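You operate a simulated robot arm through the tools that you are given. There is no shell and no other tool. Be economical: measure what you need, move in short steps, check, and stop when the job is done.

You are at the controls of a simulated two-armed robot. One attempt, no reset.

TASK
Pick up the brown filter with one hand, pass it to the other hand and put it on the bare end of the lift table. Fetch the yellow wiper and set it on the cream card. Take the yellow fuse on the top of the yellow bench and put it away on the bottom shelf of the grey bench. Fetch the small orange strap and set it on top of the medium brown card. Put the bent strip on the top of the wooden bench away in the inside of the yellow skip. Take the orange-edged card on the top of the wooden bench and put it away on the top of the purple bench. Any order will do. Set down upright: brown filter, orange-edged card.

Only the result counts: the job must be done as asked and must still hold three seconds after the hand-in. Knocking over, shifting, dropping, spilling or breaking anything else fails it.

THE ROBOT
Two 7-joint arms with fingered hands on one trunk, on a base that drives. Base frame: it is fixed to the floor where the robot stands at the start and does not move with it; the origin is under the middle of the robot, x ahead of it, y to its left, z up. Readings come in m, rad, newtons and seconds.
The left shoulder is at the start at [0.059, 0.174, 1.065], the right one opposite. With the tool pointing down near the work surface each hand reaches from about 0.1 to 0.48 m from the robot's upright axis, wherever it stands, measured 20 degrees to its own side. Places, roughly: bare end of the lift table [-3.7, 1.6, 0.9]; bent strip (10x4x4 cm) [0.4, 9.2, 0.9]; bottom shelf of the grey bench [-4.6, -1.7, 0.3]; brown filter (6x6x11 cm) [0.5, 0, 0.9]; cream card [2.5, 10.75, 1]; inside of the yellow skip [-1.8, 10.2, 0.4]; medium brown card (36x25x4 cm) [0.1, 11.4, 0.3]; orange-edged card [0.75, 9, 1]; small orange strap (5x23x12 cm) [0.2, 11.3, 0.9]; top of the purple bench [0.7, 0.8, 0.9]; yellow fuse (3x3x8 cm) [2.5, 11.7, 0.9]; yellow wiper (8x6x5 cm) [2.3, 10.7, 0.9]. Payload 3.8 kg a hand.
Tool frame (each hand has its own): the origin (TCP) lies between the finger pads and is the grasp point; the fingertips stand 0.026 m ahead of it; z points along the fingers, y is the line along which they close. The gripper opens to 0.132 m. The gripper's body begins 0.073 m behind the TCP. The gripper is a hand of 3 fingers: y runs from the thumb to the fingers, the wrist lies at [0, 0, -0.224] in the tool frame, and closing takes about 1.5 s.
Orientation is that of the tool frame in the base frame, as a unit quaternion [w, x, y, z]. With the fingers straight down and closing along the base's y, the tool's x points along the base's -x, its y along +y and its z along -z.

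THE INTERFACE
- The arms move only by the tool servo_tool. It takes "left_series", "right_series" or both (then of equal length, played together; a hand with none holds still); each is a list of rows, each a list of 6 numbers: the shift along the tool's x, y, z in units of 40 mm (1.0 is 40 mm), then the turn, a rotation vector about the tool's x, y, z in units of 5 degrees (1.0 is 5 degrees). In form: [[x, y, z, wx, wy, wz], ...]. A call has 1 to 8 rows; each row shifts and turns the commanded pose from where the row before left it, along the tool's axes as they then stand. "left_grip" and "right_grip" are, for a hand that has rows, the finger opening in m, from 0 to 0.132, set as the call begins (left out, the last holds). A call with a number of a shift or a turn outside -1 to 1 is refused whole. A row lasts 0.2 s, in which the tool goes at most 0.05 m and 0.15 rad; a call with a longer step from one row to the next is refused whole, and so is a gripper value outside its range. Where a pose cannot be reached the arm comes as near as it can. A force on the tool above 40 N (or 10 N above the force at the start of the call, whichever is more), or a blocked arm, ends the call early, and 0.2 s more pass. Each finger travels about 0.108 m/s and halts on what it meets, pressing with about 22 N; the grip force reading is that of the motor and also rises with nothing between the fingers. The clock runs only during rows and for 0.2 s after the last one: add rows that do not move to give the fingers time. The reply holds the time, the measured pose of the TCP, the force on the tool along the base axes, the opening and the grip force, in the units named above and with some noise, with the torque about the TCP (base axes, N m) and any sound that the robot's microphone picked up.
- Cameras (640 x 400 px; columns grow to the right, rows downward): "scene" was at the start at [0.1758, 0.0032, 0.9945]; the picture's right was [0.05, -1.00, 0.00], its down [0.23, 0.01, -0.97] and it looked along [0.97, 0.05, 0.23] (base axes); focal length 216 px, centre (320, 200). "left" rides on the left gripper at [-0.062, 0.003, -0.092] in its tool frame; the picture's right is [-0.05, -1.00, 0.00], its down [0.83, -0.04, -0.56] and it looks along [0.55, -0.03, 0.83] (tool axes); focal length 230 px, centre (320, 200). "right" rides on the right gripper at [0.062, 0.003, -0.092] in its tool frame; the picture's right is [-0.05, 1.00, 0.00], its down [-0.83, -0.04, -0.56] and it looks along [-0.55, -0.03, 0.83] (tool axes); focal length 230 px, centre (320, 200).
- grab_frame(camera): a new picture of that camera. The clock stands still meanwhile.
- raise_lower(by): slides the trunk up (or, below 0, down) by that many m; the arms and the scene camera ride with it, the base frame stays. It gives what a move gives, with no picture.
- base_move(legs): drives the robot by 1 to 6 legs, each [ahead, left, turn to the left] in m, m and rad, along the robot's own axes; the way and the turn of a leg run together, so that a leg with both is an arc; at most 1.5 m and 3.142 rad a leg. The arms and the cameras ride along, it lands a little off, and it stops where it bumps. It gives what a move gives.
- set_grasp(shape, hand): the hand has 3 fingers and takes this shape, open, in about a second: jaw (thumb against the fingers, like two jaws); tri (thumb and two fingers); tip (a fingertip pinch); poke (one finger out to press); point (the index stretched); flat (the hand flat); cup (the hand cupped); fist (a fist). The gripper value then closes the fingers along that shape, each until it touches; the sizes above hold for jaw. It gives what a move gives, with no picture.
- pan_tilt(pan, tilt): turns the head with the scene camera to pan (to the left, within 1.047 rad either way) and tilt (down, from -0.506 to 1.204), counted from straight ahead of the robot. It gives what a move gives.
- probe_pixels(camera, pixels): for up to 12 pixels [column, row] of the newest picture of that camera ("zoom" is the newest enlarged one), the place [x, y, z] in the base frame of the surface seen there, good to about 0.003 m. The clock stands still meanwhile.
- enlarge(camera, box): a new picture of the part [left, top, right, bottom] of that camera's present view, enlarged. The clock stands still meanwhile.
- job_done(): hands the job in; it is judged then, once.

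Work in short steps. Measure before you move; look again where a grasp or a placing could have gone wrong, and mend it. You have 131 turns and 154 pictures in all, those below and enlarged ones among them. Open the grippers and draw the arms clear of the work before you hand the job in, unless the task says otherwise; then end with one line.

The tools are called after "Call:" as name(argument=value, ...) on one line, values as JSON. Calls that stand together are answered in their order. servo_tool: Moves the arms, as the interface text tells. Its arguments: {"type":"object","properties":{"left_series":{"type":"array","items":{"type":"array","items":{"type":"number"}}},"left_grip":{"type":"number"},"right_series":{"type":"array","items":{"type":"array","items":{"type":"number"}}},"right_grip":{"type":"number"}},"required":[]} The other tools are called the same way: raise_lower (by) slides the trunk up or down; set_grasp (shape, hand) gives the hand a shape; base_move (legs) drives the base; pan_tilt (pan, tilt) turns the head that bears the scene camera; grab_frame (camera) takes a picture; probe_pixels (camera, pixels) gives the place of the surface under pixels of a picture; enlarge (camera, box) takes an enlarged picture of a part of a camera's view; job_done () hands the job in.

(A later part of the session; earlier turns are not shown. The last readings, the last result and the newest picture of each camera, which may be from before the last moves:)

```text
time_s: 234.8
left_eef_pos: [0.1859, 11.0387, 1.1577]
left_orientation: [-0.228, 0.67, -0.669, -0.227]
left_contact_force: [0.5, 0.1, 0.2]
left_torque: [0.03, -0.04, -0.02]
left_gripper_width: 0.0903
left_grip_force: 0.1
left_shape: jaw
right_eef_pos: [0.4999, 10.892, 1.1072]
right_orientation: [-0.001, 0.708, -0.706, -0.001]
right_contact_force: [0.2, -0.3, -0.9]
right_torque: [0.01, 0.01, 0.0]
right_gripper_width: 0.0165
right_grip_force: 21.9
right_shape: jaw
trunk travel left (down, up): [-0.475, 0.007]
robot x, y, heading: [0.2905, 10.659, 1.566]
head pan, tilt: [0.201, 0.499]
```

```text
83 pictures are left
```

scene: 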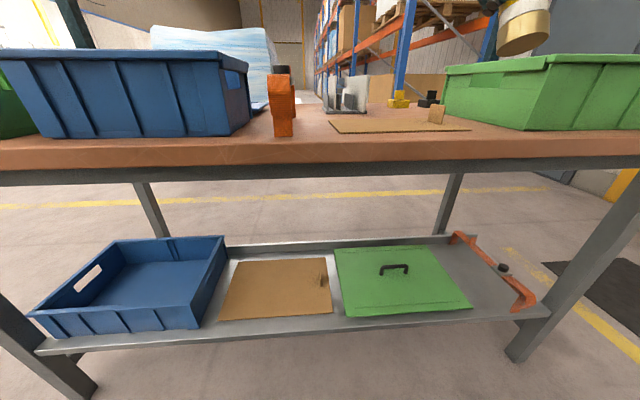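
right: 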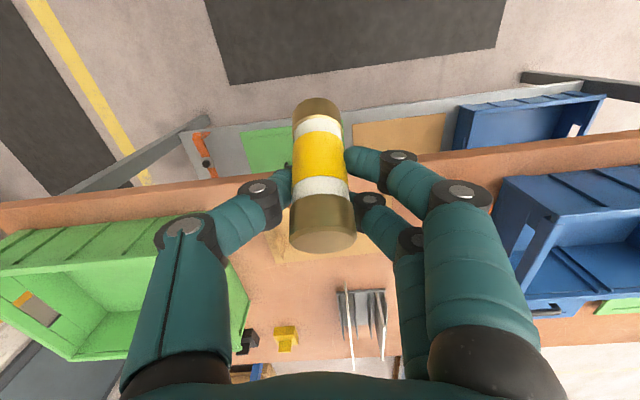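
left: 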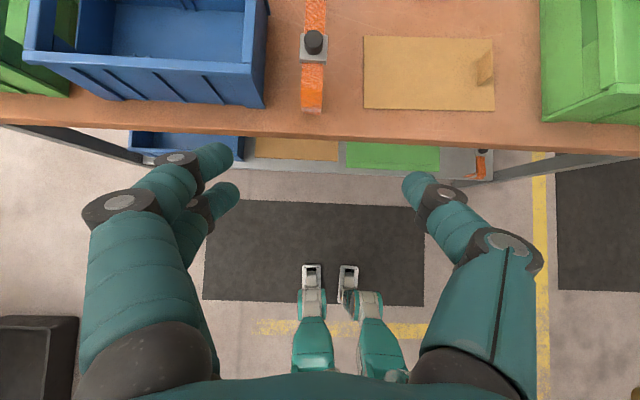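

Call:
probe_pixels(camera="left", pixels=[[314, 42], [303, 48], [326, 48], [312, 85], [312, 105], [303, 80], [324, 80], [316, 10], [265, 80]])

Call:
servo_tool(left_series=[[-0.24, 0.06, 0.9, 0, 0, 0], [-0.24, 0.06, 0.9, 0, 0, 0], [-0.24, 0.06, 0.9, 0, 0, 0], [-0.24, 0.06, 0.9, 0, 0, 0], [-0.24, 0.06, 0.9, 0, 0, 0]])

Call:
grab_frame(camera="left")

Call:
grab_frame(camera="scene")

```text
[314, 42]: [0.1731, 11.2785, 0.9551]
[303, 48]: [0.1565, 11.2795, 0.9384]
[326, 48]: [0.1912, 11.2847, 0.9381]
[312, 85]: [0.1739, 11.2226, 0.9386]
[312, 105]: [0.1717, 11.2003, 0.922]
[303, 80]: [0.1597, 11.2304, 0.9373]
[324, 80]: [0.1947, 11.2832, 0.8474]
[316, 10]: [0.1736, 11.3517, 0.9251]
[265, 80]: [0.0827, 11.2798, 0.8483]
```

```text
time_s: 236.1
left_eef_pos: [0.1751, 11.1862, 1.0431]
left_orientation: [-0.226, 0.671, -0.669, -0.227]
left_contact_force: [-0.1, -0.3, 0.2]
left_torque: [0.02, -0.01, 0.01]
left_gripper_width: 0.0904
left_grip_force: 0.1
left_shape: jaw
right_eef_pos: [0.4978, 10.8935, 1.108]
right_orientation: [-0.001, 0.707, -0.707, 0.0]
right_contact_force: [-0.1, -0.7, -0.4]
right_torque: [0.03, -0.01, 0.04]
right_gripper_width: 0.0165
right_grip_force: 22.0
right_shape: jaw
trunk travel left (down, up): [-0.475, 0.007]
robot x, y, heading: [0.2886, 10.6566, 1.572]
head pan, tilt: [0.201, 0.499]
```

```text
82 pictures are left
```

left: 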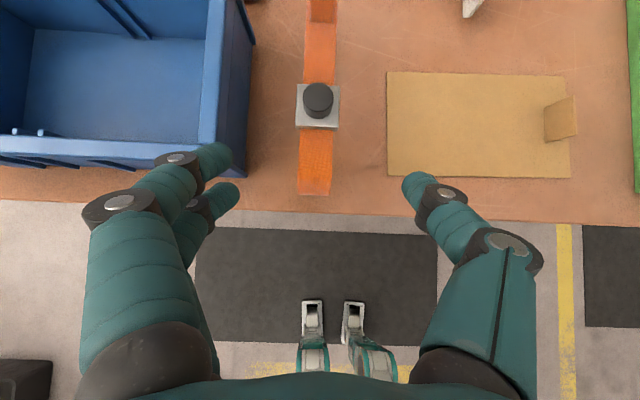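

```text
81 pictures are left
```

scene: 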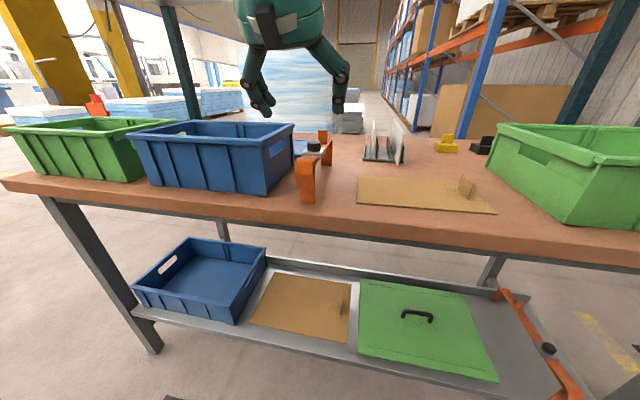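

Knob block centre ≈(0.1735,11.285). Narrow the opening to 0.065 to stay clear of the blue box and advance.

Call:
servo_tool(left_series=[[0, 0, 0, 0, 0, 0], [0, 0, 0, 0, 0, 0], [-0.1, -0.02, 0.93, 0, 0, 0], [-0.1, -0.02, 0.93, 0, 0, 0], [-0.1, 0, 0.93, 0, 0, 0], [-0.1, 0, 0.93, 0, 0, 0]], left_grip=0.065)

Call:
grab_frame(camera="left")

```text
time_s: 237.4
left_eef_pos: [0.1761, 11.2909, 0.9342]
left_orientation: [-0.226, 0.67, -0.669, -0.226]
left_contact_force: [0.1, 0.2, -0.6]
left_torque: [-0.02, 0.0, -0.02]
left_gripper_width: 0.0655
left_grip_force: 0.0
left_shape: jaw
right_eef_pos: [0.4984, 10.8927, 1.1071]
right_orientation: [0.001, 0.708, -0.706, 0.0]
right_contact_force: [-0.3, 0.1, 0.1]
right_torque: [0.03, 0.02, 0.0]
right_gripper_width: 0.0164
right_grip_force: 22.3
right_shape: jaw
trunk travel left (down, up): [-0.475, 0.007]
robot x, y, heading: [0.2924, 10.6578, 1.577]
head pan, tilt: [0.201, 0.499]
```

```text
80 pictures are left
```

left: 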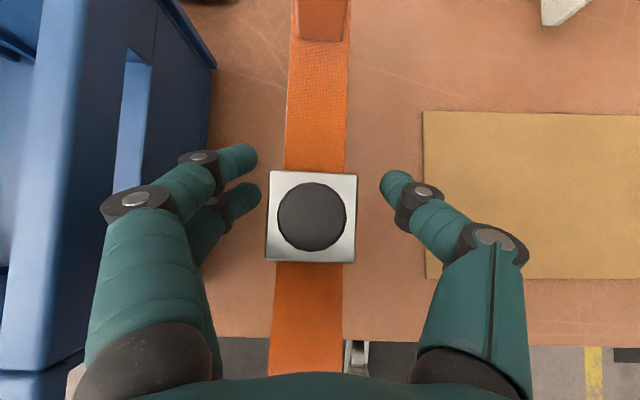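

Knob sits between the fingers. Close, then lift straight up 0.05.

Call:
servo_tool(left_series=[[0, 0, 0, 0, 0, 0], [0, 0, 0, 0, 0, 0], [0, 0, 0, 0, 0, 0], [0, 0, 0, 0, 0, 0], [0, 0, 0, 0, 0, 0], [-0.38, 0, -0.5, 0, 0, 0], [-0.38, 0, -0.5, 0, 0, 0], [-0.38, 0, -0.5, 0, 0, 0]], left_grip=0)

Call:
grab_frame(camera="scene")

Call:
grab_frame(camera="left")

```text
time_s: 239.2
left_eef_pos: [0.1753, 11.2892, 1.0102]
left_orientation: [-0.227, 0.671, -0.669, -0.227]
left_contact_force: [0.1, -0.7, -0.4]
left_torque: [-0.01, -0.01, -0.03]
left_gripper_width: 0.0244
left_grip_force: 22.0
left_shape: jaw
right_eef_pos: [0.4973, 10.8922, 1.1069]
right_orientation: [0.0, 0.708, -0.706, -0.001]
right_contact_force: [-0.1, -0.2, -1.2]
right_torque: [-0.01, -0.03, 0.02]
right_gripper_width: 0.0166
right_grip_force: 22.1
right_shape: jaw
trunk travel left (down, up): [-0.475, 0.007]
robot x, y, heading: [0.2882, 10.6631, 1.571]
head pan, tilt: [0.201, 0.499]
```

```text
79 pictures are left
```

scene: 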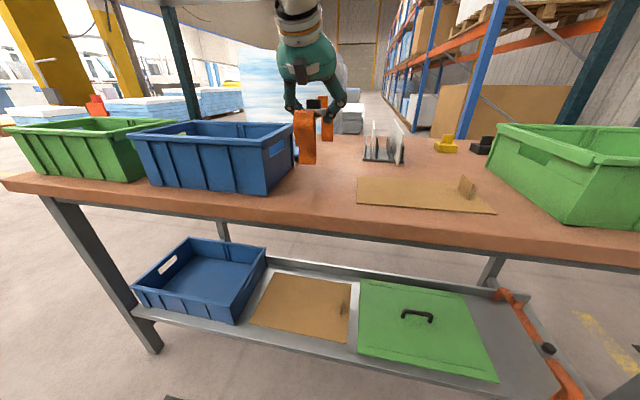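

```text
78 pictures are left
```

left: 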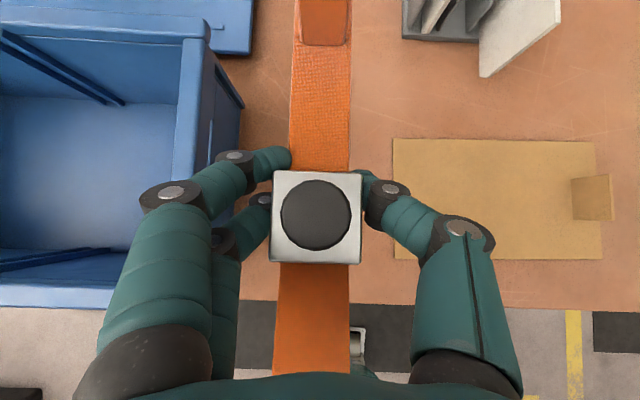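

Strap held. Measure the brown card on the lower shelf.

Call:
probe_pixels(camera="scene", pixels=[[277, 278], [350, 289], [346, 340], [254, 322], [343, 306], [305, 305], [262, 300], [360, 285], [300, 240], [330, 262], [330, 350], [245, 310]])

```text
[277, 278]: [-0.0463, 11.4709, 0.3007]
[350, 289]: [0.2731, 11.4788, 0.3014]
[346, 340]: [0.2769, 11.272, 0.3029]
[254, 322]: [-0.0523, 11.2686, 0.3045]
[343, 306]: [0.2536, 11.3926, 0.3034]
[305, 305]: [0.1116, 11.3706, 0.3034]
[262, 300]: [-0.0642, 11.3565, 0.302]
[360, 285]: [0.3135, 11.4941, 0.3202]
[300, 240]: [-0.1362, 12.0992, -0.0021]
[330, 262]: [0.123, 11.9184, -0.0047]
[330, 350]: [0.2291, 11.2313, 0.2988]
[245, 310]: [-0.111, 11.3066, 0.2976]
```

Card spans x≈-0.065..0.278, y≈11.26..11.49, top z 0.303. Back off 0.33, shift left 0.085, lower the trunk 0.47 and bring the strap down before sliding it under the bench top.

Call:
base_move(legs=[[-0.33, 0, 0], [0, 0.085, 0]])

Call:
raise_lower(by=-0.47)

Call:
servo_tool(left_series=[[0.42, 0, 0.55, 0, 0, 0], [0.42, 0, 0.55, 0, 0, 0], [0.42, 0, 0.55, 0, 0, 0], [0.42, 0, 0.55, 0, 0, 0]])

Call:
pan_tilt(pan=0.2, tilt=0.3)

Call:
grab_frame(camera="scene")

```text
time_s: 242.5
left_eef_pos: [0.0895, 10.9575, 1.0105]
left_orientation: [-0.227, 0.67, -0.669, -0.228]
left_contact_force: [0.3, -0.7, 0.0]
left_torque: [-0.01, 0.01, 0.0]
left_gripper_width: 0.0244
left_grip_force: 21.9
left_shape: jaw
right_eef_pos: [0.4127, 10.5628, 1.1082]
right_orientation: [0.0, -0.707, 0.707, 0.0]
right_contact_force: [-0.6, -0.1, -0.4]
right_torque: [0.01, -0.01, 0.0]
right_gripper_width: 0.0166
right_grip_force: 21.6
right_shape: jaw
trunk travel left (down, up): [-0.475, 0.007]
robot x, y, heading: [0.2078, 10.3286, 1.573]
head pan, tilt: [0.201, 0.499]
```

```text
refused: -0.47 is not a number from -0.4 to 0.4
```

```text
time_s: 243.5
left_eef_pos: [0.0896, 10.9571, 0.8984]
left_orientation: [-0.227, 0.67, -0.669, -0.227]
left_contact_force: [-0.5, 1.2, -1.4]
left_torque: [0.04, 0.01, 0.02]
left_gripper_width: 0.0133
left_grip_force: 21.9
left_shape: jaw
right_eef_pos: [0.4119, 10.5627, 1.1063]
right_orientation: [0.0, 0.708, -0.706, 0.0]
right_contact_force: [1.1, -0.4, 0.2]
right_torque: [-0.01, 0.02, 0.01]
right_gripper_width: 0.0165
right_grip_force: 22.2
right_shape: jaw
trunk travel left (down, up): [-0.475, 0.007]
robot x, y, heading: [0.2022, 10.3285, 1.568]
head pan, tilt: [0.201, 0.499]
```

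```text
time_s: 244.2
left_eef_pos: [0.0881, 10.9585, 0.8998]
left_orientation: [-0.227, 0.67, -0.669, -0.228]
left_contact_force: [-0.5, -0.3, -0.8]
left_torque: [-0.03, 0.01, 0.01]
left_gripper_width: 0.0134
left_grip_force: 22.0
left_shape: jaw
right_eef_pos: [0.4115, 10.5624, 1.1065]
right_orientation: [0.0, 0.708, -0.706, 0.0]
right_contact_force: [0.7, 0.3, -1.0]
right_torque: [0.01, 0.02, -0.03]
right_gripper_width: 0.0163
right_grip_force: 21.7
right_shape: jaw
trunk travel left (down, up): [-0.475, 0.007]
robot x, y, heading: [0.2077, 10.3253, 1.573]
head pan, tilt: [0.201, 0.3]
```

```text
77 pictures are left
```

scene: 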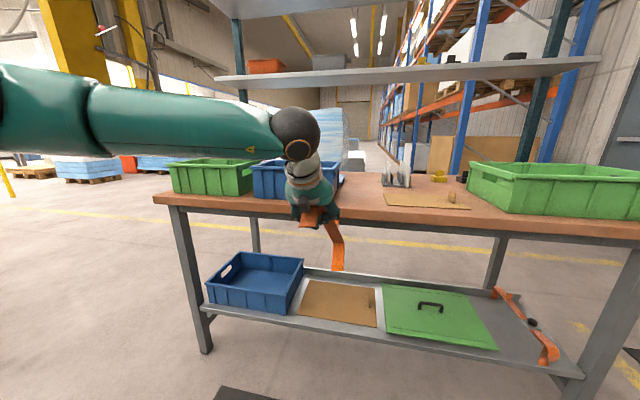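

The grip width changed (0.024→0.013): the strap has swung in the hand. Look closely.

Call:
grab_frame(camera="left")

Call:
enlarge(camera="scene", box=[250, 120, 390, 290])

Call:
probe_pixels(camera="scene", pixels=[[337, 265], [337, 245], [332, 228], [315, 215], [300, 212], [320, 222], [340, 262]])

```text
76 pictures are left
```

left: 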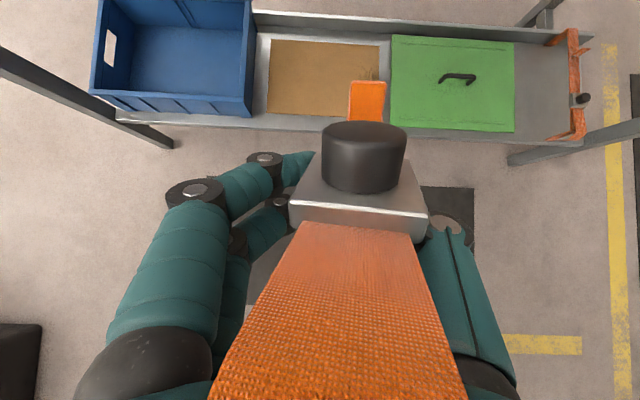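

```text
2.35 times, centred on (320, 205) of scene
```

zoom: 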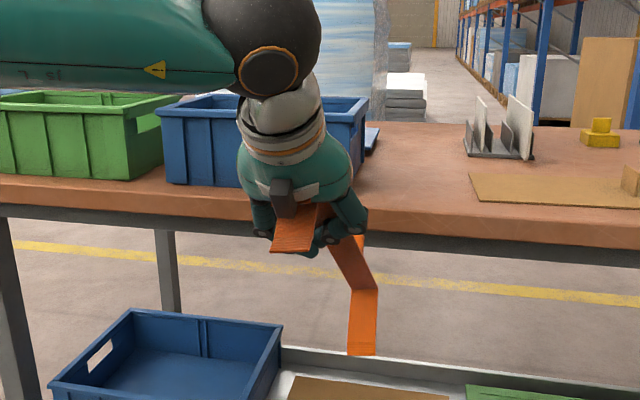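

```text
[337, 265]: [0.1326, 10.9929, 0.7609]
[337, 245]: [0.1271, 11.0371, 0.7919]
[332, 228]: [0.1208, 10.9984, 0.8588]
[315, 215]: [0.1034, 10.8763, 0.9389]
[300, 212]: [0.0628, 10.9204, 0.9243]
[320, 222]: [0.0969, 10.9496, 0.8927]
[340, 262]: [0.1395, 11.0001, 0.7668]
```

The strap pivoted about the pinch (its weight lies ahead of the knob), hanging ~50° nose-down. I'll set it back on the bench top and re-grip at its centre of mass. Raise, return over the original spot.

Call:
servo_tool(left_series=[[-0.6, 0, -0.78, 0, 0, 0], [-0.6, 0, -0.78, 0, 0, 0], [-0.6, 0, -0.78, 0, 0, 0], [-0.6, 0, -0.78, 0, 0, 0], [0, 0, 0, 0, 0, 0]])

Call:
base_move(legs=[[0, -0.08, 0], [0.36, 0, 0]])

Call:
grab_frame(camera="scene")

Call:
grab_frame(camera="left")

```text
time_s: 245.4
left_eef_pos: [0.0876, 10.9617, 1.0582]
left_orientation: [-0.226, 0.671, -0.668, -0.228]
left_contact_force: [-0.3, -0.5, -0.4]
left_torque: [-0.04, 0.02, -0.01]
left_gripper_width: 0.0134
left_grip_force: 22.3
left_shape: jaw
right_eef_pos: [0.4116, 10.5611, 1.1067]
right_orientation: [0.0, 0.708, -0.706, 0.001]
right_contact_force: [-0.2, 0.4, 0.1]
right_torque: [0.02, 0.03, -0.03]
right_gripper_width: 0.0168
right_grip_force: 21.6
right_shape: jaw
trunk travel left (down, up): [-0.475, 0.007]
robot x, y, heading: [0.2055, 10.3258, 1.571]
head pan, tilt: [0.201, 0.3]
```

```text
time_s: 248.7
left_eef_pos: [0.1765, 11.3149, 1.0577]
left_orientation: [0.229, -0.667, 0.672, 0.226]
left_contact_force: [1.0, 0.4, -1.8]
left_torque: [-0.02, 0.01, 0.0]
left_gripper_width: 0.0133
left_grip_force: 22.1
left_shape: jaw
right_eef_pos: [0.4979, 10.9133, 1.1079]
right_orientation: [0.0, -0.705, 0.709, 0.001]
right_contact_force: [0.9, 1.3, -0.5]
right_torque: [0.0, -0.03, -0.02]
right_gripper_width: 0.0165
right_grip_force: 21.7
right_shape: jaw
trunk travel left (down, up): [-0.475, 0.007]
robot x, y, heading: [0.29, 10.678, 1.561]
head pan, tilt: [0.201, 0.3]
```

```text
74 pictures are left
```

scene: 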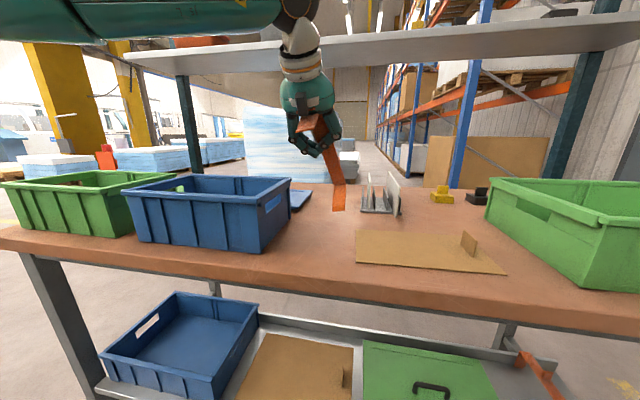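

```text
73 pictures are left
```

left: 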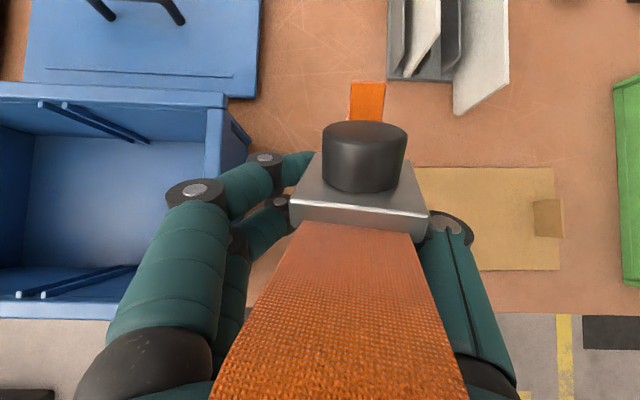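

Call:
probe_pixels(camera="scene", pixels=[[338, 205], [338, 190], [344, 208], [332, 170], [370, 200], [363, 210], [300, 200], [325, 130], [316, 122]])

Call:
enlarge(camera="scene", box=[260, 60, 400, 230])

```text
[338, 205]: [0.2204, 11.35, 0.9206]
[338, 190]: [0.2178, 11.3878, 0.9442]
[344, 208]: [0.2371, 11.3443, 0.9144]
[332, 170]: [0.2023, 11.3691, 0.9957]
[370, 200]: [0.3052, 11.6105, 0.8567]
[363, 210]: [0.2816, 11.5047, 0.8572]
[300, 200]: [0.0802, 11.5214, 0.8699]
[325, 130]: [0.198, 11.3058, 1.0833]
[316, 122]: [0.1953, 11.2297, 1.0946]
```

```text
2.35 times, centred on (330, 145) of scene
```

zoom: 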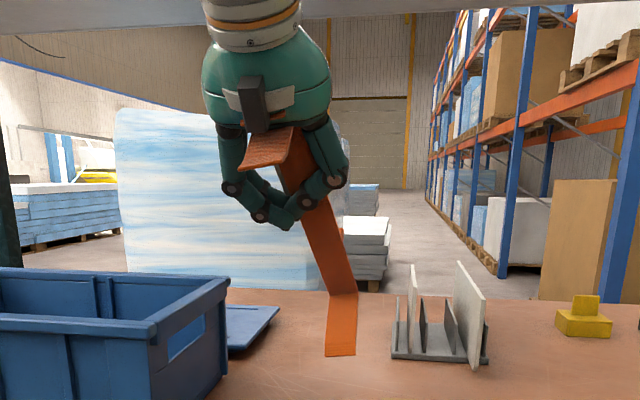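

The lowest end is at z≈0.912, bench at 0.854. Lower 0.06 to touch, then ease back and down so it rotates flat.

Call:
servo_tool(left_series=[[0.42, 0, 0.545, 0, 0, 0], [0.42, 0, 0.545, 0, 0, 0], [0.845, 0, -0.336, 0, 0, 0], [0.845, 0, -0.336, 0, 0, 0]])

Call:
grab_frame(camera="scene")

```text
time_s: 249.7
left_eef_pos: [0.1778, 11.2466, 0.98]
left_orientation: [0.229, -0.667, 0.672, 0.226]
left_contact_force: [0.3, -0.6, -0.7]
left_torque: [0.01, 0.01, 0.02]
left_gripper_width: 0.0133
left_grip_force: 22.0
left_shape: jaw
right_eef_pos: [0.4977, 10.9125, 1.1075]
right_orientation: [0.0, -0.705, 0.709, 0.001]
right_contact_force: [0.0, -0.9, -0.8]
right_torque: [-0.01, -0.02, 0.0]
right_gripper_width: 0.0169
right_grip_force: 22.2
right_shape: jaw
trunk travel left (down, up): [-0.475, 0.007]
robot x, y, heading: [0.2853, 10.6793, 1.562]
head pan, tilt: [0.201, 0.3]
```

```text
71 pictures are left
```

scene: 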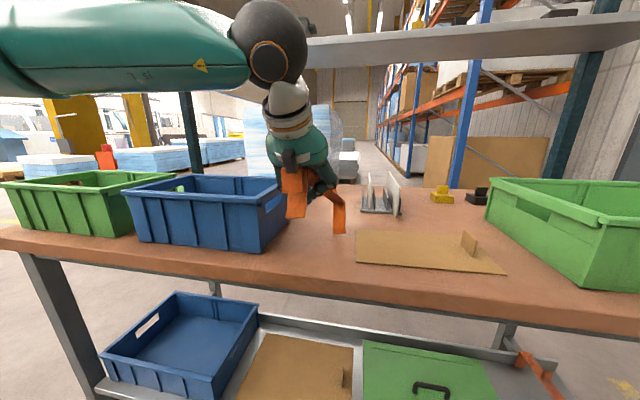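

It is rotating back toward level. Continue down and back.

Call:
servo_tool(left_series=[[0.5, 0, 0.3, 0, 0, 0], [0.45, 0, 0.35, 0, 0, 0]])

Call:
enlarge(camera="scene", box=[230, 100, 400, 280])

Call:
grab_frame(camera="left")

```text
time_s: 250.3
left_eef_pos: [0.1746, 11.2337, 0.9352]
left_orientation: [0.228, -0.667, 0.672, 0.226]
left_contact_force: [0.1, 0.2, -0.4]
left_torque: [0.01, 0.02, -0.01]
left_gripper_width: 0.0136
left_grip_force: 22.4
left_shape: jaw
right_eef_pos: [0.4972, 10.9131, 1.1072]
right_orientation: [0.0, -0.704, 0.71, 0.0]
right_contact_force: [-0.4, 1.1, -0.2]
right_torque: [0.0, 0.0, 0.0]
right_gripper_width: 0.0165
right_grip_force: 22.4
right_shape: jaw
trunk travel left (down, up): [-0.475, 0.007]
robot x, y, heading: [0.2863, 10.6806, 1.563]
head pan, tilt: [0.201, 0.3]
```

```text
2.22 times, centred on (315, 190) of scene
```

zoom: 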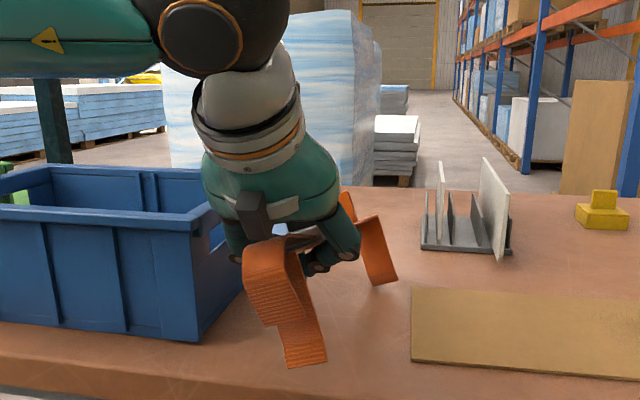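

```text
69 pictures are left
```

left: 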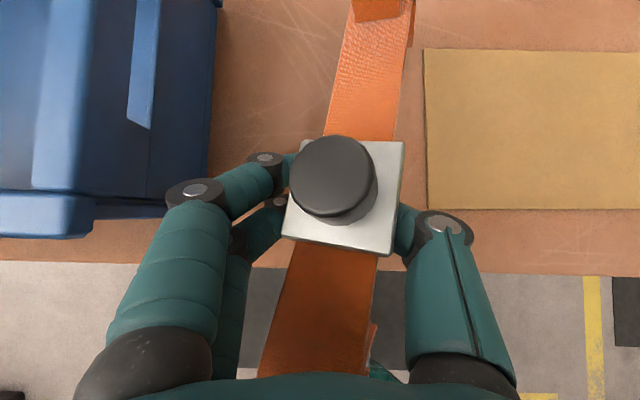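

Nearly level but slightly rolled, and close to the bench's front edge; probe the feet.

Call:
probe_pixels(camera="zoom", pixels=[[305, 360], [290, 364], [325, 358], [380, 282], [272, 270], [305, 375], [200, 385]])

```text
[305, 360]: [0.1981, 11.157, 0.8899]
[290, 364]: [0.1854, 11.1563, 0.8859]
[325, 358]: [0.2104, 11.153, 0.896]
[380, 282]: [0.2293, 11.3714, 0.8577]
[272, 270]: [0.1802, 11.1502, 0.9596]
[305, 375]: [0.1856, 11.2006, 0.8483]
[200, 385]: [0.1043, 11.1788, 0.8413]
```

The front foot overhangs the edge (y 11.155). Lift, move the base 0.08 forward and repeat the set-down further in.

Call:
servo_tool(left_series=[[-0.95, 0, -0.05, 0, 0, 0], [-0.95, 0, -0.05, 0, 0, 0], [-0.6, 0, -0.9, 0, 0, 0], [-0.3, 0, -0.9, 0, 0, 0]])

Call:
base_move(legs=[[0.08, 0, 0]])

Call:
grab_frame(camera="scene")

```text
time_s: 251.3
left_eef_pos: [0.1772, 11.2734, 1.0665]
left_orientation: [0.228, -0.667, 0.673, 0.226]
left_contact_force: [-0.7, 0.0, -1.3]
left_torque: [0.01, 0.0, -0.01]
left_gripper_width: 0.0135
left_grip_force: 22.4
left_shape: jaw
right_eef_pos: [0.4964, 10.9125, 1.107]
right_orientation: [0.0, -0.705, 0.71, 0.001]
right_contact_force: [-0.3, -0.2, 0.0]
right_torque: [-0.01, 0.03, 0.02]
right_gripper_width: 0.0166
right_grip_force: 22.2
right_shape: jaw
trunk travel left (down, up): [-0.475, 0.007]
robot x, y, heading: [0.2883, 10.6799, 1.556]
head pan, tilt: [0.201, 0.3]
```

```text
time_s: 252.3
left_eef_pos: [0.1774, 11.3558, 1.0662]
left_orientation: [0.228, -0.667, 0.671, 0.228]
left_contact_force: [0.7, 0.4, -0.7]
left_torque: [-0.03, -0.02, -0.03]
left_gripper_width: 0.0131
left_grip_force: 22.0
left_shape: jaw
right_eef_pos: [0.4966, 10.9955, 1.1075]
right_orientation: [0.0, -0.705, 0.709, 0.001]
right_contact_force: [0.0, 0.5, -1.0]
right_torque: [-0.01, -0.01, 0.04]
right_gripper_width: 0.0164
right_grip_force: 21.6
right_shape: jaw
trunk travel left (down, up): [-0.475, 0.007]
robot x, y, heading: [0.2877, 10.7657, 1.561]
head pan, tilt: [0.201, 0.3]
```

```text
68 pictures are left
```

scene: 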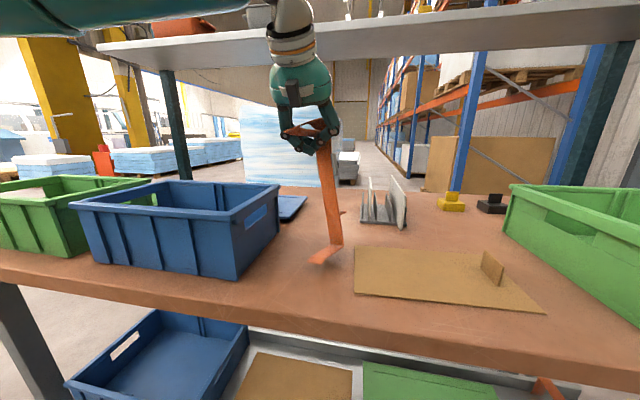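

The strap now hangs almost vertically with negligible hinge friction. It needn't be upright, so I'll lay it directly onto the lower card: end first, then tip it over away from me. Back off, shift left and lower the trunk.

Call:
base_move(legs=[[-0.45, 0, 0.01], [0, 0.07, 0]])

Call:
raise_lower(by=-0.4)

Call:
raise_lower(by=-0.07)

Call:
grab_frame(camera="scene")

Call:
grab_frame(camera="left")

```text
time_s: 255.9
left_eef_pos: [0.1048, 10.9061, 1.0668]
left_orientation: [0.228, -0.668, 0.671, 0.227]
left_contact_force: [-0.4, -1.1, -0.2]
left_torque: [0.0, 0.0, 0.0]
left_gripper_width: 0.0136
left_grip_force: 21.7
left_shape: jaw
right_eef_pos: [0.4254, 10.5458, 1.1077]
right_orientation: [-0.001, -0.705, 0.709, 0.0]
right_contact_force: [0.5, -0.1, -1.3]
right_torque: [0.02, 0.0, 0.0]
right_gripper_width: 0.0162
right_grip_force: 22.2
right_shape: jaw
trunk travel left (down, up): [-0.475, 0.007]
robot x, y, heading: [0.2137, 10.3168, 1.569]
head pan, tilt: [0.201, 0.3]
```

```text
time_s: 259.8
left_eef_pos: [0.1044, 10.9051, 0.6664]
left_orientation: [0.229, -0.667, 0.672, 0.225]
left_contact_force: [0.7, 0.9, -0.4]
left_torque: [-0.04, 0.06, 0.01]
left_gripper_width: 0.0136
left_grip_force: 22.1
left_shape: jaw
right_eef_pos: [0.4249, 10.5804, 0.5694]
right_orientation: [-0.221, -0.67, 0.674, -0.22]
right_contact_force: [0.3, -0.1, -0.6]
right_torque: [0.0, 0.01, -0.02]
right_gripper_width: 0.0166
right_grip_force: 22.1
right_shape: jaw
trunk travel left (down, up): [-0.075, 0.407]
robot x, y, heading: [0.2178, 10.3183, 1.565]
head pan, tilt: [0.201, 0.3]
```

```text
time_s: 260.8
left_eef_pos: [0.1052, 10.9062, 0.5949]
left_orientation: [0.229, -0.668, 0.671, 0.227]
left_contact_force: [0.8, -0.3, -0.5]
left_torque: [-0.03, 0.01, -0.01]
left_gripper_width: 0.0135
left_grip_force: 21.6
left_shape: jaw
right_eef_pos: [0.4263, 10.5905, 0.5072]
right_orientation: [-0.232, -0.667, 0.67, -0.23]
right_contact_force: [-0.5, 0.0, -0.9]
right_torque: [0.03, 0.0, 0.0]
right_gripper_width: 0.0169
right_grip_force: 21.3
right_shape: jaw
trunk travel left (down, up): [-0.005, 0.477]
robot x, y, heading: [0.2175, 10.3083, 1.562]
head pan, tilt: [0.201, 0.3]
```

```text
67 pictures are left
```

scene: 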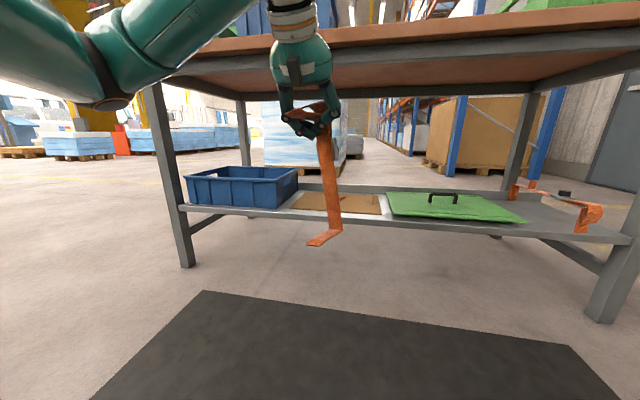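

```text
66 pictures are left
```

left: 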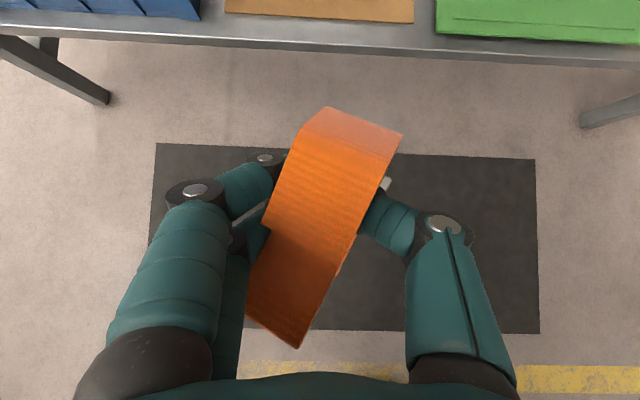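

Call:
probe_pixels(camera="scene", pixels=[[330, 230], [315, 242], [333, 190], [322, 140], [310, 108], [400, 55], [400, 75], [400, 92], [300, 60], [345, 205], [360, 222], [380, 218]])

Call:
enlarge(camera="scene", box=[250, 30, 400, 260])

```text
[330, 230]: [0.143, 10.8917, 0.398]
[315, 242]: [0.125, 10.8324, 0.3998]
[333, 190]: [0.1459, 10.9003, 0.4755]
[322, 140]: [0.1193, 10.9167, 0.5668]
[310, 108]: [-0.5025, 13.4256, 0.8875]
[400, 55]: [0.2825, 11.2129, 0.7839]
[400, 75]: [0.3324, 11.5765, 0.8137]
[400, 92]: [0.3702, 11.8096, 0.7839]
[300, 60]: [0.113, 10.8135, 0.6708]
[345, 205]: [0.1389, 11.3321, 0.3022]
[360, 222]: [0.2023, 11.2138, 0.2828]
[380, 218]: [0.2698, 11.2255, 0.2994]
```

```text
1.74 times, centred on (325, 145) of scene
```

zoom: 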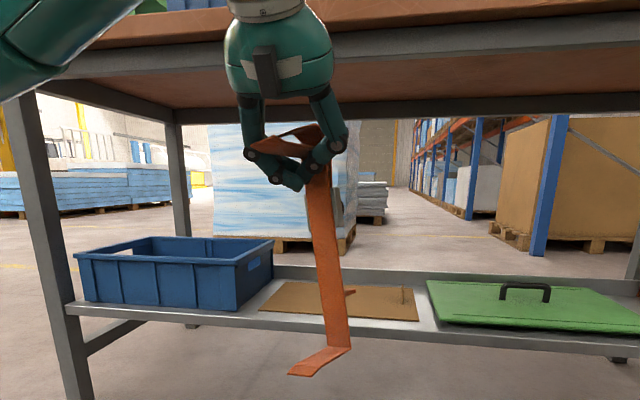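

The strap's bottom is 0.20 below the TCP (z 0.395). Raise the right hand (it got tilted when lowering), retract the left 0.12 and lower it 0.07 to fit between shelf (0.30) and apron (0.784).

Call:
servo_tool(left_series=[[0.43, 0, -0.056, 0, 0, 0], [0.43, 0, -0.056, 0, 0, 0], [0.43, 0, -0.056, 0, 0, 0], [0.43, 0, -0.056, 0, 0, 0], [0.43, 0, -0.056, 0, 0, 0], [0.43, 0, -0.056, 0, 0, 0], [0.43, 0, -0.056, 0, 0, 0], [0.43, 0, -0.056, 0, 0, 0]], right_series=[[0.62, 0, -0.78, 0, -1, 0], [0.54, 0, -0.84, 0, -1, 0], [0.47, 0, -0.88, 0, -1, 0], [0.39, 0, -0.92, 0, -1, 0], [0.31, 0, -0.95, 0, -1, 0], [0.22, 0, -0.97, 0, -1, 0], [0.14, 0, -0.98, 0, -1, 0], [0.05, 0, -0.98, 0, -0.6, 0]])

Call:
grab_frame(camera="scene")

```text
time_s: 262.6
left_eef_pos: [0.1303, 10.8297, 0.5281]
left_orientation: [0.227, -0.668, 0.671, 0.227]
left_contact_force: [-0.2, -0.4, -0.8]
left_torque: [0.01, 0.03, -0.03]
left_gripper_width: 0.0133
left_grip_force: 21.5
left_shape: jaw
left hand out of reach, approached as far as the arm can: row 5, 6, 7, 8
right_eef_pos: [0.4233, 10.6104, 0.7981]
right_orientation: [-0.001, -0.705, 0.709, 0.0]
right_contact_force: [0.2, -0.8, 0.7]
right_torque: [0.0, 0.04, 0.0]
right_gripper_width: 0.0165
right_grip_force: 22.3
right_shape: jaw
right hand out of reach, approached as far as the arm can: row 1, 2, 8
trunk travel left (down, up): [-0.005, 0.477]
robot x, y, heading: [0.2143, 10.3119, 1.566]
head pan, tilt: [0.201, 0.3]
```

```text
64 pictures are left
```

scene: 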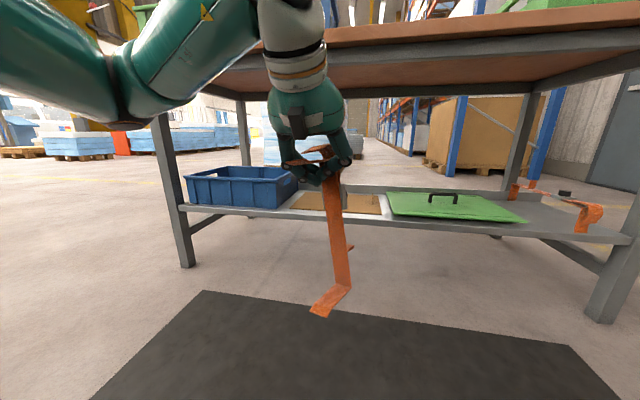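

Drive 0.45 forward (slightly left) so the strap's lower end comes over the card's front edge.

Call:
base_move(legs=[[0.1, 0.035, 0], [0.35, 0, 0]])

Call:
grab_frame(camera="scene")

Call:
grab_frame(camera="left")

```text
time_s: 265.7
left_eef_pos: [0.105, 11.2775, 0.5275]
left_orientation: [0.228, -0.664, 0.675, 0.224]
left_contact_force: [0.6, -0.1, -0.9]
left_torque: [-0.02, 0.06, -0.01]
left_gripper_width: 0.0134
left_grip_force: 22.1
left_shape: jaw
right_eef_pos: [0.396, 11.0553, 0.7978]
right_orientation: [0.0, -0.702, 0.712, 0.0]
right_contact_force: [-0.1, 0.3, -1.1]
right_torque: [0.01, -0.01, 0.0]
right_gripper_width: 0.0167
right_grip_force: 22.6
right_shape: jaw
trunk travel left (down, up): [-0.005, 0.477]
robot x, y, heading: [0.1852, 10.7638, 1.554]
head pan, tilt: [0.201, 0.3]
```

```text
63 pictures are left
```

scene: 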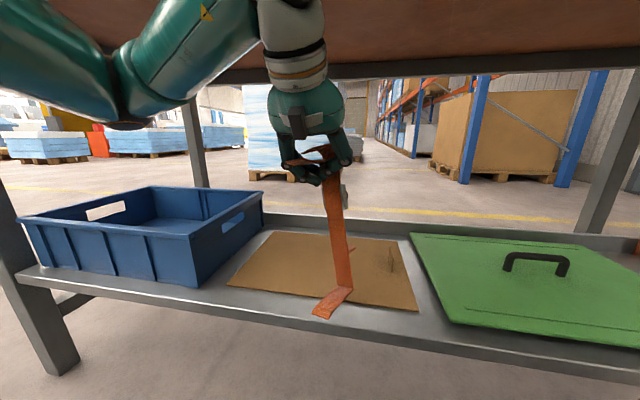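

```text
62 pictures are left
```

left: 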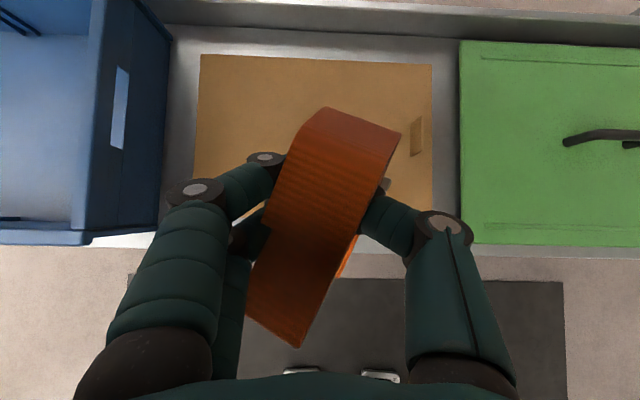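

Call:
probe_pixels(camera="scene", pixels=[[345, 285], [325, 308], [340, 240], [330, 185], [240, 280], [415, 308], [400, 250], [265, 238], [345, 190], [352, 248]])

```text
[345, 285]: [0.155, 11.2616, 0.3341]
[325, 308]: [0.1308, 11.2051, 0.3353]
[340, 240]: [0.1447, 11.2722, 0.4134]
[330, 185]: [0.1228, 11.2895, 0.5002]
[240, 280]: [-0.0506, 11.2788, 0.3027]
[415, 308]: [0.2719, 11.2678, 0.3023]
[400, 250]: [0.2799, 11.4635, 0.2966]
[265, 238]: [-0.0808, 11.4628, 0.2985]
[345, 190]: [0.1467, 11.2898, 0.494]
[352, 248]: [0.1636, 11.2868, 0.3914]
```

The strap's lower corner is at (0.155,11.262,0.334). Lower onto the card's front part, then tip forward along an arc while reducing the hand tilt.

Call:
servo_tool(left_series=[[0.22, 0.3, 0.78, 0, 0, 0], [-0.46, 0, 0.47, 0, 0.9, 0], [-0.49, 0, 0.43, 0, 0.9, 0], [-0.4, 0, 0.51, 0, 0.9, 0], [-0.44, 0, 0.48, 0, 0.9, 0]])

Call:
grab_frame(camera="scene")

Call:
grab_frame(camera="left")

```text
time_s: 266.9
left_eef_pos: [0.0935, 11.3897, 0.4692]
left_orientation: [0.119, -0.692, 0.702, 0.117]
left_contact_force: [-0.2, 0.3, -1.1]
left_torque: [-0.03, -0.03, -0.02]
left_gripper_width: 0.0132
left_grip_force: 21.9
left_shape: jaw
right_eef_pos: [0.3955, 11.0563, 0.7984]
right_orientation: [-0.001, -0.703, 0.712, 0.0]
right_contact_force: [-0.1, 0.4, -0.5]
right_torque: [-0.01, -0.04, 0.02]
right_gripper_width: 0.0163
right_grip_force: 22.1
right_shape: jaw
trunk travel left (down, up): [-0.005, 0.477]
robot x, y, heading: [0.1882, 10.7641, 1.553]
head pan, tilt: [0.201, 0.3]
```

```text
61 pictures are left
```

scene: 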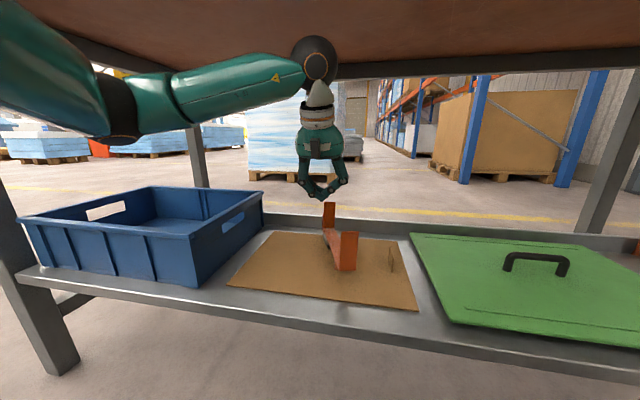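

```text
60 pictures are left
```

left: 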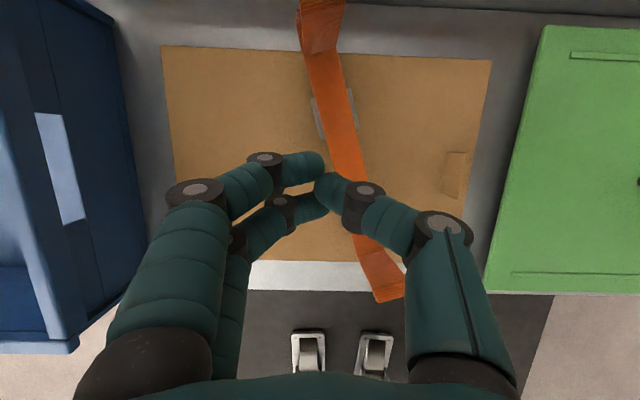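

The strap slid out and lies legs-up across the card, knob block on the card. Probe its position.

Call:
probe_pixels(camera="left", pixels=[[320, 10], [318, 50], [340, 110], [365, 200], [385, 285], [375, 255], [315, 110], [170, 100], [485, 90], [310, 60]])

Call:
enlarge(camera="scene", box=[220, 180, 440, 320])

```text
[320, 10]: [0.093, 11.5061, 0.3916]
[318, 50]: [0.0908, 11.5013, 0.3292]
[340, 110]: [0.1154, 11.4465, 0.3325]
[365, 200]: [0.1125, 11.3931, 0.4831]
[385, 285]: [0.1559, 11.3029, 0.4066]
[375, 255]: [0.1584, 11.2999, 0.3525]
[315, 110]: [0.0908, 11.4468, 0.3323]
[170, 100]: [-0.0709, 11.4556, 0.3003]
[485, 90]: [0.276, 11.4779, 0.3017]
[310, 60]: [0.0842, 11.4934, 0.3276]
```

```text
2.86 times, centred on (330, 250) of scene
```

zoom: 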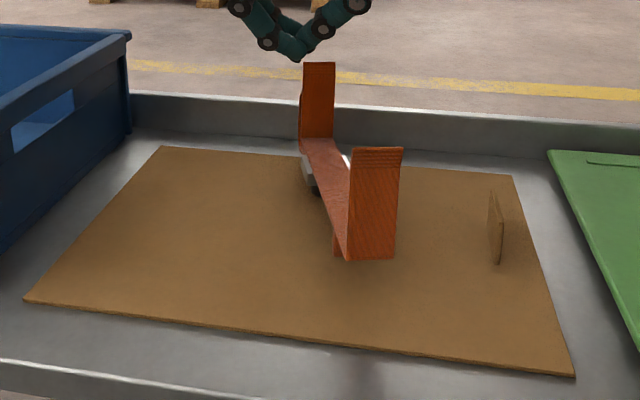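

The strap rests wholly on the card. Tips (z≈0.443) clear the legs (0.41): retreat straight back with the base, then raise the trunk.

Call:
base_move(legs=[[-0.5, 0, 0]])

Call:
raise_lower(by=0.4)

Call:
pan_tilt(pan=0.1, tilt=0.5)

Call:
grab_frame(camera="scene")

```text
time_s: 269.8
left_eef_pos: [0.0825, 10.8854, 0.4702]
left_orientation: [0.119, -0.696, 0.698, 0.119]
left_contact_force: [0.6, -0.5, 1.3]
left_torque: [0.04, -0.02, 0.0]
left_gripper_width: 0.0132
left_grip_force: 22.4
left_shape: jaw
right_eef_pos: [0.3872, 10.5554, 0.7983]
right_orientation: [-0.001, -0.706, 0.708, 0.0]
right_contact_force: [0.8, -1.0, -1.2]
right_torque: [0.0, 0.01, 0.0]
right_gripper_width: 0.0164
right_grip_force: 22.3
right_shape: jaw
trunk travel left (down, up): [-0.005, 0.477]
robot x, y, heading: [0.1768, 10.2572, 1.567]
head pan, tilt: [0.201, 0.3]
```

```text
time_s: 273.7
left_eef_pos: [0.0833, 10.8849, 0.8691]
left_orientation: [0.119, -0.695, 0.699, 0.118]
left_contact_force: [0.1, 0.0, 0.1]
left_torque: [0.0, -0.01, 0.01]
left_gripper_width: 0.0133
left_grip_force: 21.6
left_shape: jaw
right_eef_pos: [0.3872, 10.5561, 1.198]
right_orientation: [-0.002, -0.706, 0.708, 0.0]
right_contact_force: [0.0, 0.2, -0.4]
right_torque: [-0.01, 0.04, -0.01]
right_gripper_width: 0.0164
right_grip_force: 21.8
right_shape: jaw
trunk travel left (down, up): [-0.405, 0.077]
robot x, y, heading: [0.1847, 10.2584, 1.568]
head pan, tilt: [0.201, 0.3]
```

```text
time_s: 274.4
left_eef_pos: [0.0825, 10.8853, 0.87]
left_orientation: [0.12, -0.696, 0.698, 0.119]
left_contact_force: [-0.1, 0.2, 0.0]
left_torque: [-0.01, -0.02, 0.02]
left_gripper_width: 0.013
left_grip_force: 22.1
left_shape: jaw
right_eef_pos: [0.3863, 10.5548, 1.1969]
right_orientation: [-0.001, -0.706, 0.708, 0.0]
right_contact_force: [-0.7, -0.8, 0.1]
right_torque: [0.0, -0.02, 0.0]
right_gripper_width: 0.0165
right_grip_force: 22.5
right_shape: jaw
trunk travel left (down, up): [-0.405, 0.077]
robot x, y, heading: [0.1811, 10.2586, 1.566]
head pan, tilt: [0.099, 0.499]
```

```text
58 pictures are left
```

scene: 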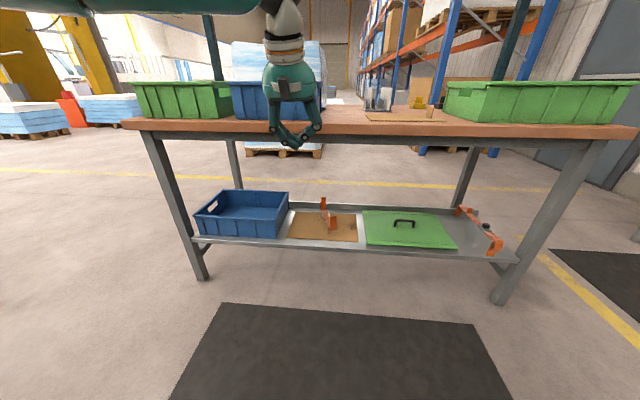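

Strap task done. Tuck the left hand, sidestep west 0.5 and turn to face east-southeast to see the wooden bench's west side.

Call:
servo_tool(left_series=[[0.9, 0, -0.9, 0, 0.9, 0], [0.9, 0, -0.9, 0, 0.9, 0], [0.9, 0, -0.9, 0, 0.9, 0], [0.9, 0, -0.9, 0, 0.9, 0], [0.9, 0, -0.9, 0, 0.3, 0], [0.9, 0, -0.5, 0, 0, 0], [0.9, 0, 0, 0, 0, 0]], left_grip=0.132)

Call:
base_move(legs=[[0, 0.5, 0], [0, 0, -2.0]])

Call:
pan_tilt(pan=0, tilt=0.4)

Call:
grab_frame(camera="scene")

```text
refused: row 1 steps farther than a row can; nothing moved
```

```text
time_s: 284.0
left_eef_pos: [0.302, 10.0754, 0.8706]
left_orientation: [0.164, 0.222, 0.96, -0.038]
left_contact_force: [0.2, -0.5, -0.2]
left_torque: [0.0, 0.02, 0.02]
left_gripper_width: 0.0135
left_grip_force: 21.4
left_shape: jaw
right_eef_pos: [-0.1264, 9.945, 1.198]
right_orientation: [0.0, 0.225, 0.974, 0.001]
right_contact_force: [0.9, -0.3, -1.0]
right_torque: [0.0, -0.01, -0.02]
right_gripper_width: 0.0164
right_grip_force: 22.2
right_shape: jaw
trunk travel left (down, up): [-0.405, 0.077]
robot x, y, heading: [-0.309, 10.2609, -0.455]
head pan, tilt: [0.099, 0.499]
```

```text
time_s: 284.7
left_eef_pos: [0.3029, 10.0763, 0.8699]
left_orientation: [0.164, 0.222, 0.96, -0.038]
left_contact_force: [0.3, -0.5, 0.6]
left_torque: [-0.03, -0.02, -0.01]
left_gripper_width: 0.0134
left_grip_force: 21.3
left_shape: jaw
right_eef_pos: [-0.1271, 9.9436, 1.1982]
right_orientation: [0.0, 0.225, 0.974, 0.001]
right_contact_force: [0.2, 0.1, 0.0]
right_torque: [0.0, 0.0, -0.01]
right_gripper_width: 0.0164
right_grip_force: 21.4
right_shape: jaw
trunk travel left (down, up): [-0.405, 0.077]
robot x, y, heading: [-0.3065, 10.2594, -0.453]
head pan, tilt: [0.0, 0.4]
```

```text
57 pictures are left
```

scene: 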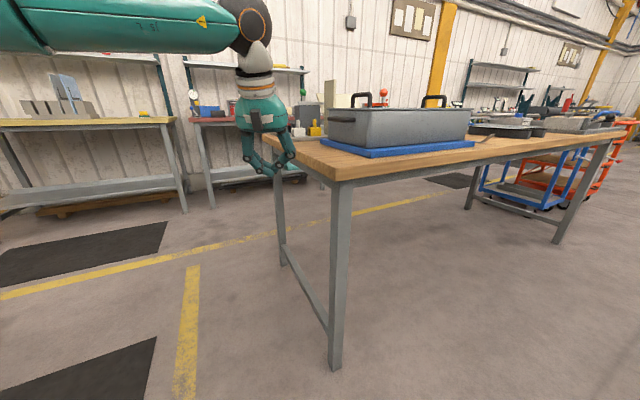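

The tuck was refused (step too big) but nothing was hit. Tuck now with smaller steps, and probe the bench.

Call:
servo_tool(left_series=[[0.5, 0, -0.9, 0, 0.9, 0], [0.6, 0, -0.9, 0, 0.9, 0], [0.7, 0, -0.9, 0, 0.9, 0], [0.75, 0, -0.9, 0, 0.9, 0], [0.75, 0, -0.9, 0, 0.3, 0], [0.9, 0, -0.5, 0, 0, 0], [0.9, 0, 0, 0, 0, 0]], left_grip=0.132)

Call:
probe_pixels(camera="scene", pixels=[[335, 172], [270, 140], [610, 130], [480, 160], [370, 152], [470, 140], [335, 365], [556, 240], [490, 190]])

```text
time_s: 286.3
left_eef_pos: [0.091, 10.1783, 1.0443]
left_orientation: [-0.001, 0.224, 0.975, 0.0]
left_contact_force: [0.0, 0.1, -0.3]
left_torque: [-0.01, 0.0, 0.01]
left_gripper_width: 0.132
left_grip_force: 0.0
left_shape: jaw
right_eef_pos: [-0.1268, 9.944, 1.1994]
right_orientation: [-0.001, 0.226, 0.974, 0.001]
right_contact_force: [-0.3, -0.8, 0.4]
right_torque: [-0.01, 0.0, 0.02]
right_gripper_width: 0.0164
right_grip_force: 21.8
right_shape: jaw
trunk travel left (down, up): [-0.405, 0.077]
robot x, y, heading: [-0.3045, 10.261, -0.451]
head pan, tilt: [0.0, 0.4]
```

```text
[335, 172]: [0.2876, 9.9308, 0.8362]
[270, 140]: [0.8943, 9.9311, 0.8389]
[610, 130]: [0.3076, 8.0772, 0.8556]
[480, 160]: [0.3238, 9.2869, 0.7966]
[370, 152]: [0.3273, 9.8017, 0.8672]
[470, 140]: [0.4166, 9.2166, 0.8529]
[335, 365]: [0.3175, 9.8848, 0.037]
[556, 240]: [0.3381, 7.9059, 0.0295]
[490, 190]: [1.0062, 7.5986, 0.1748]
```

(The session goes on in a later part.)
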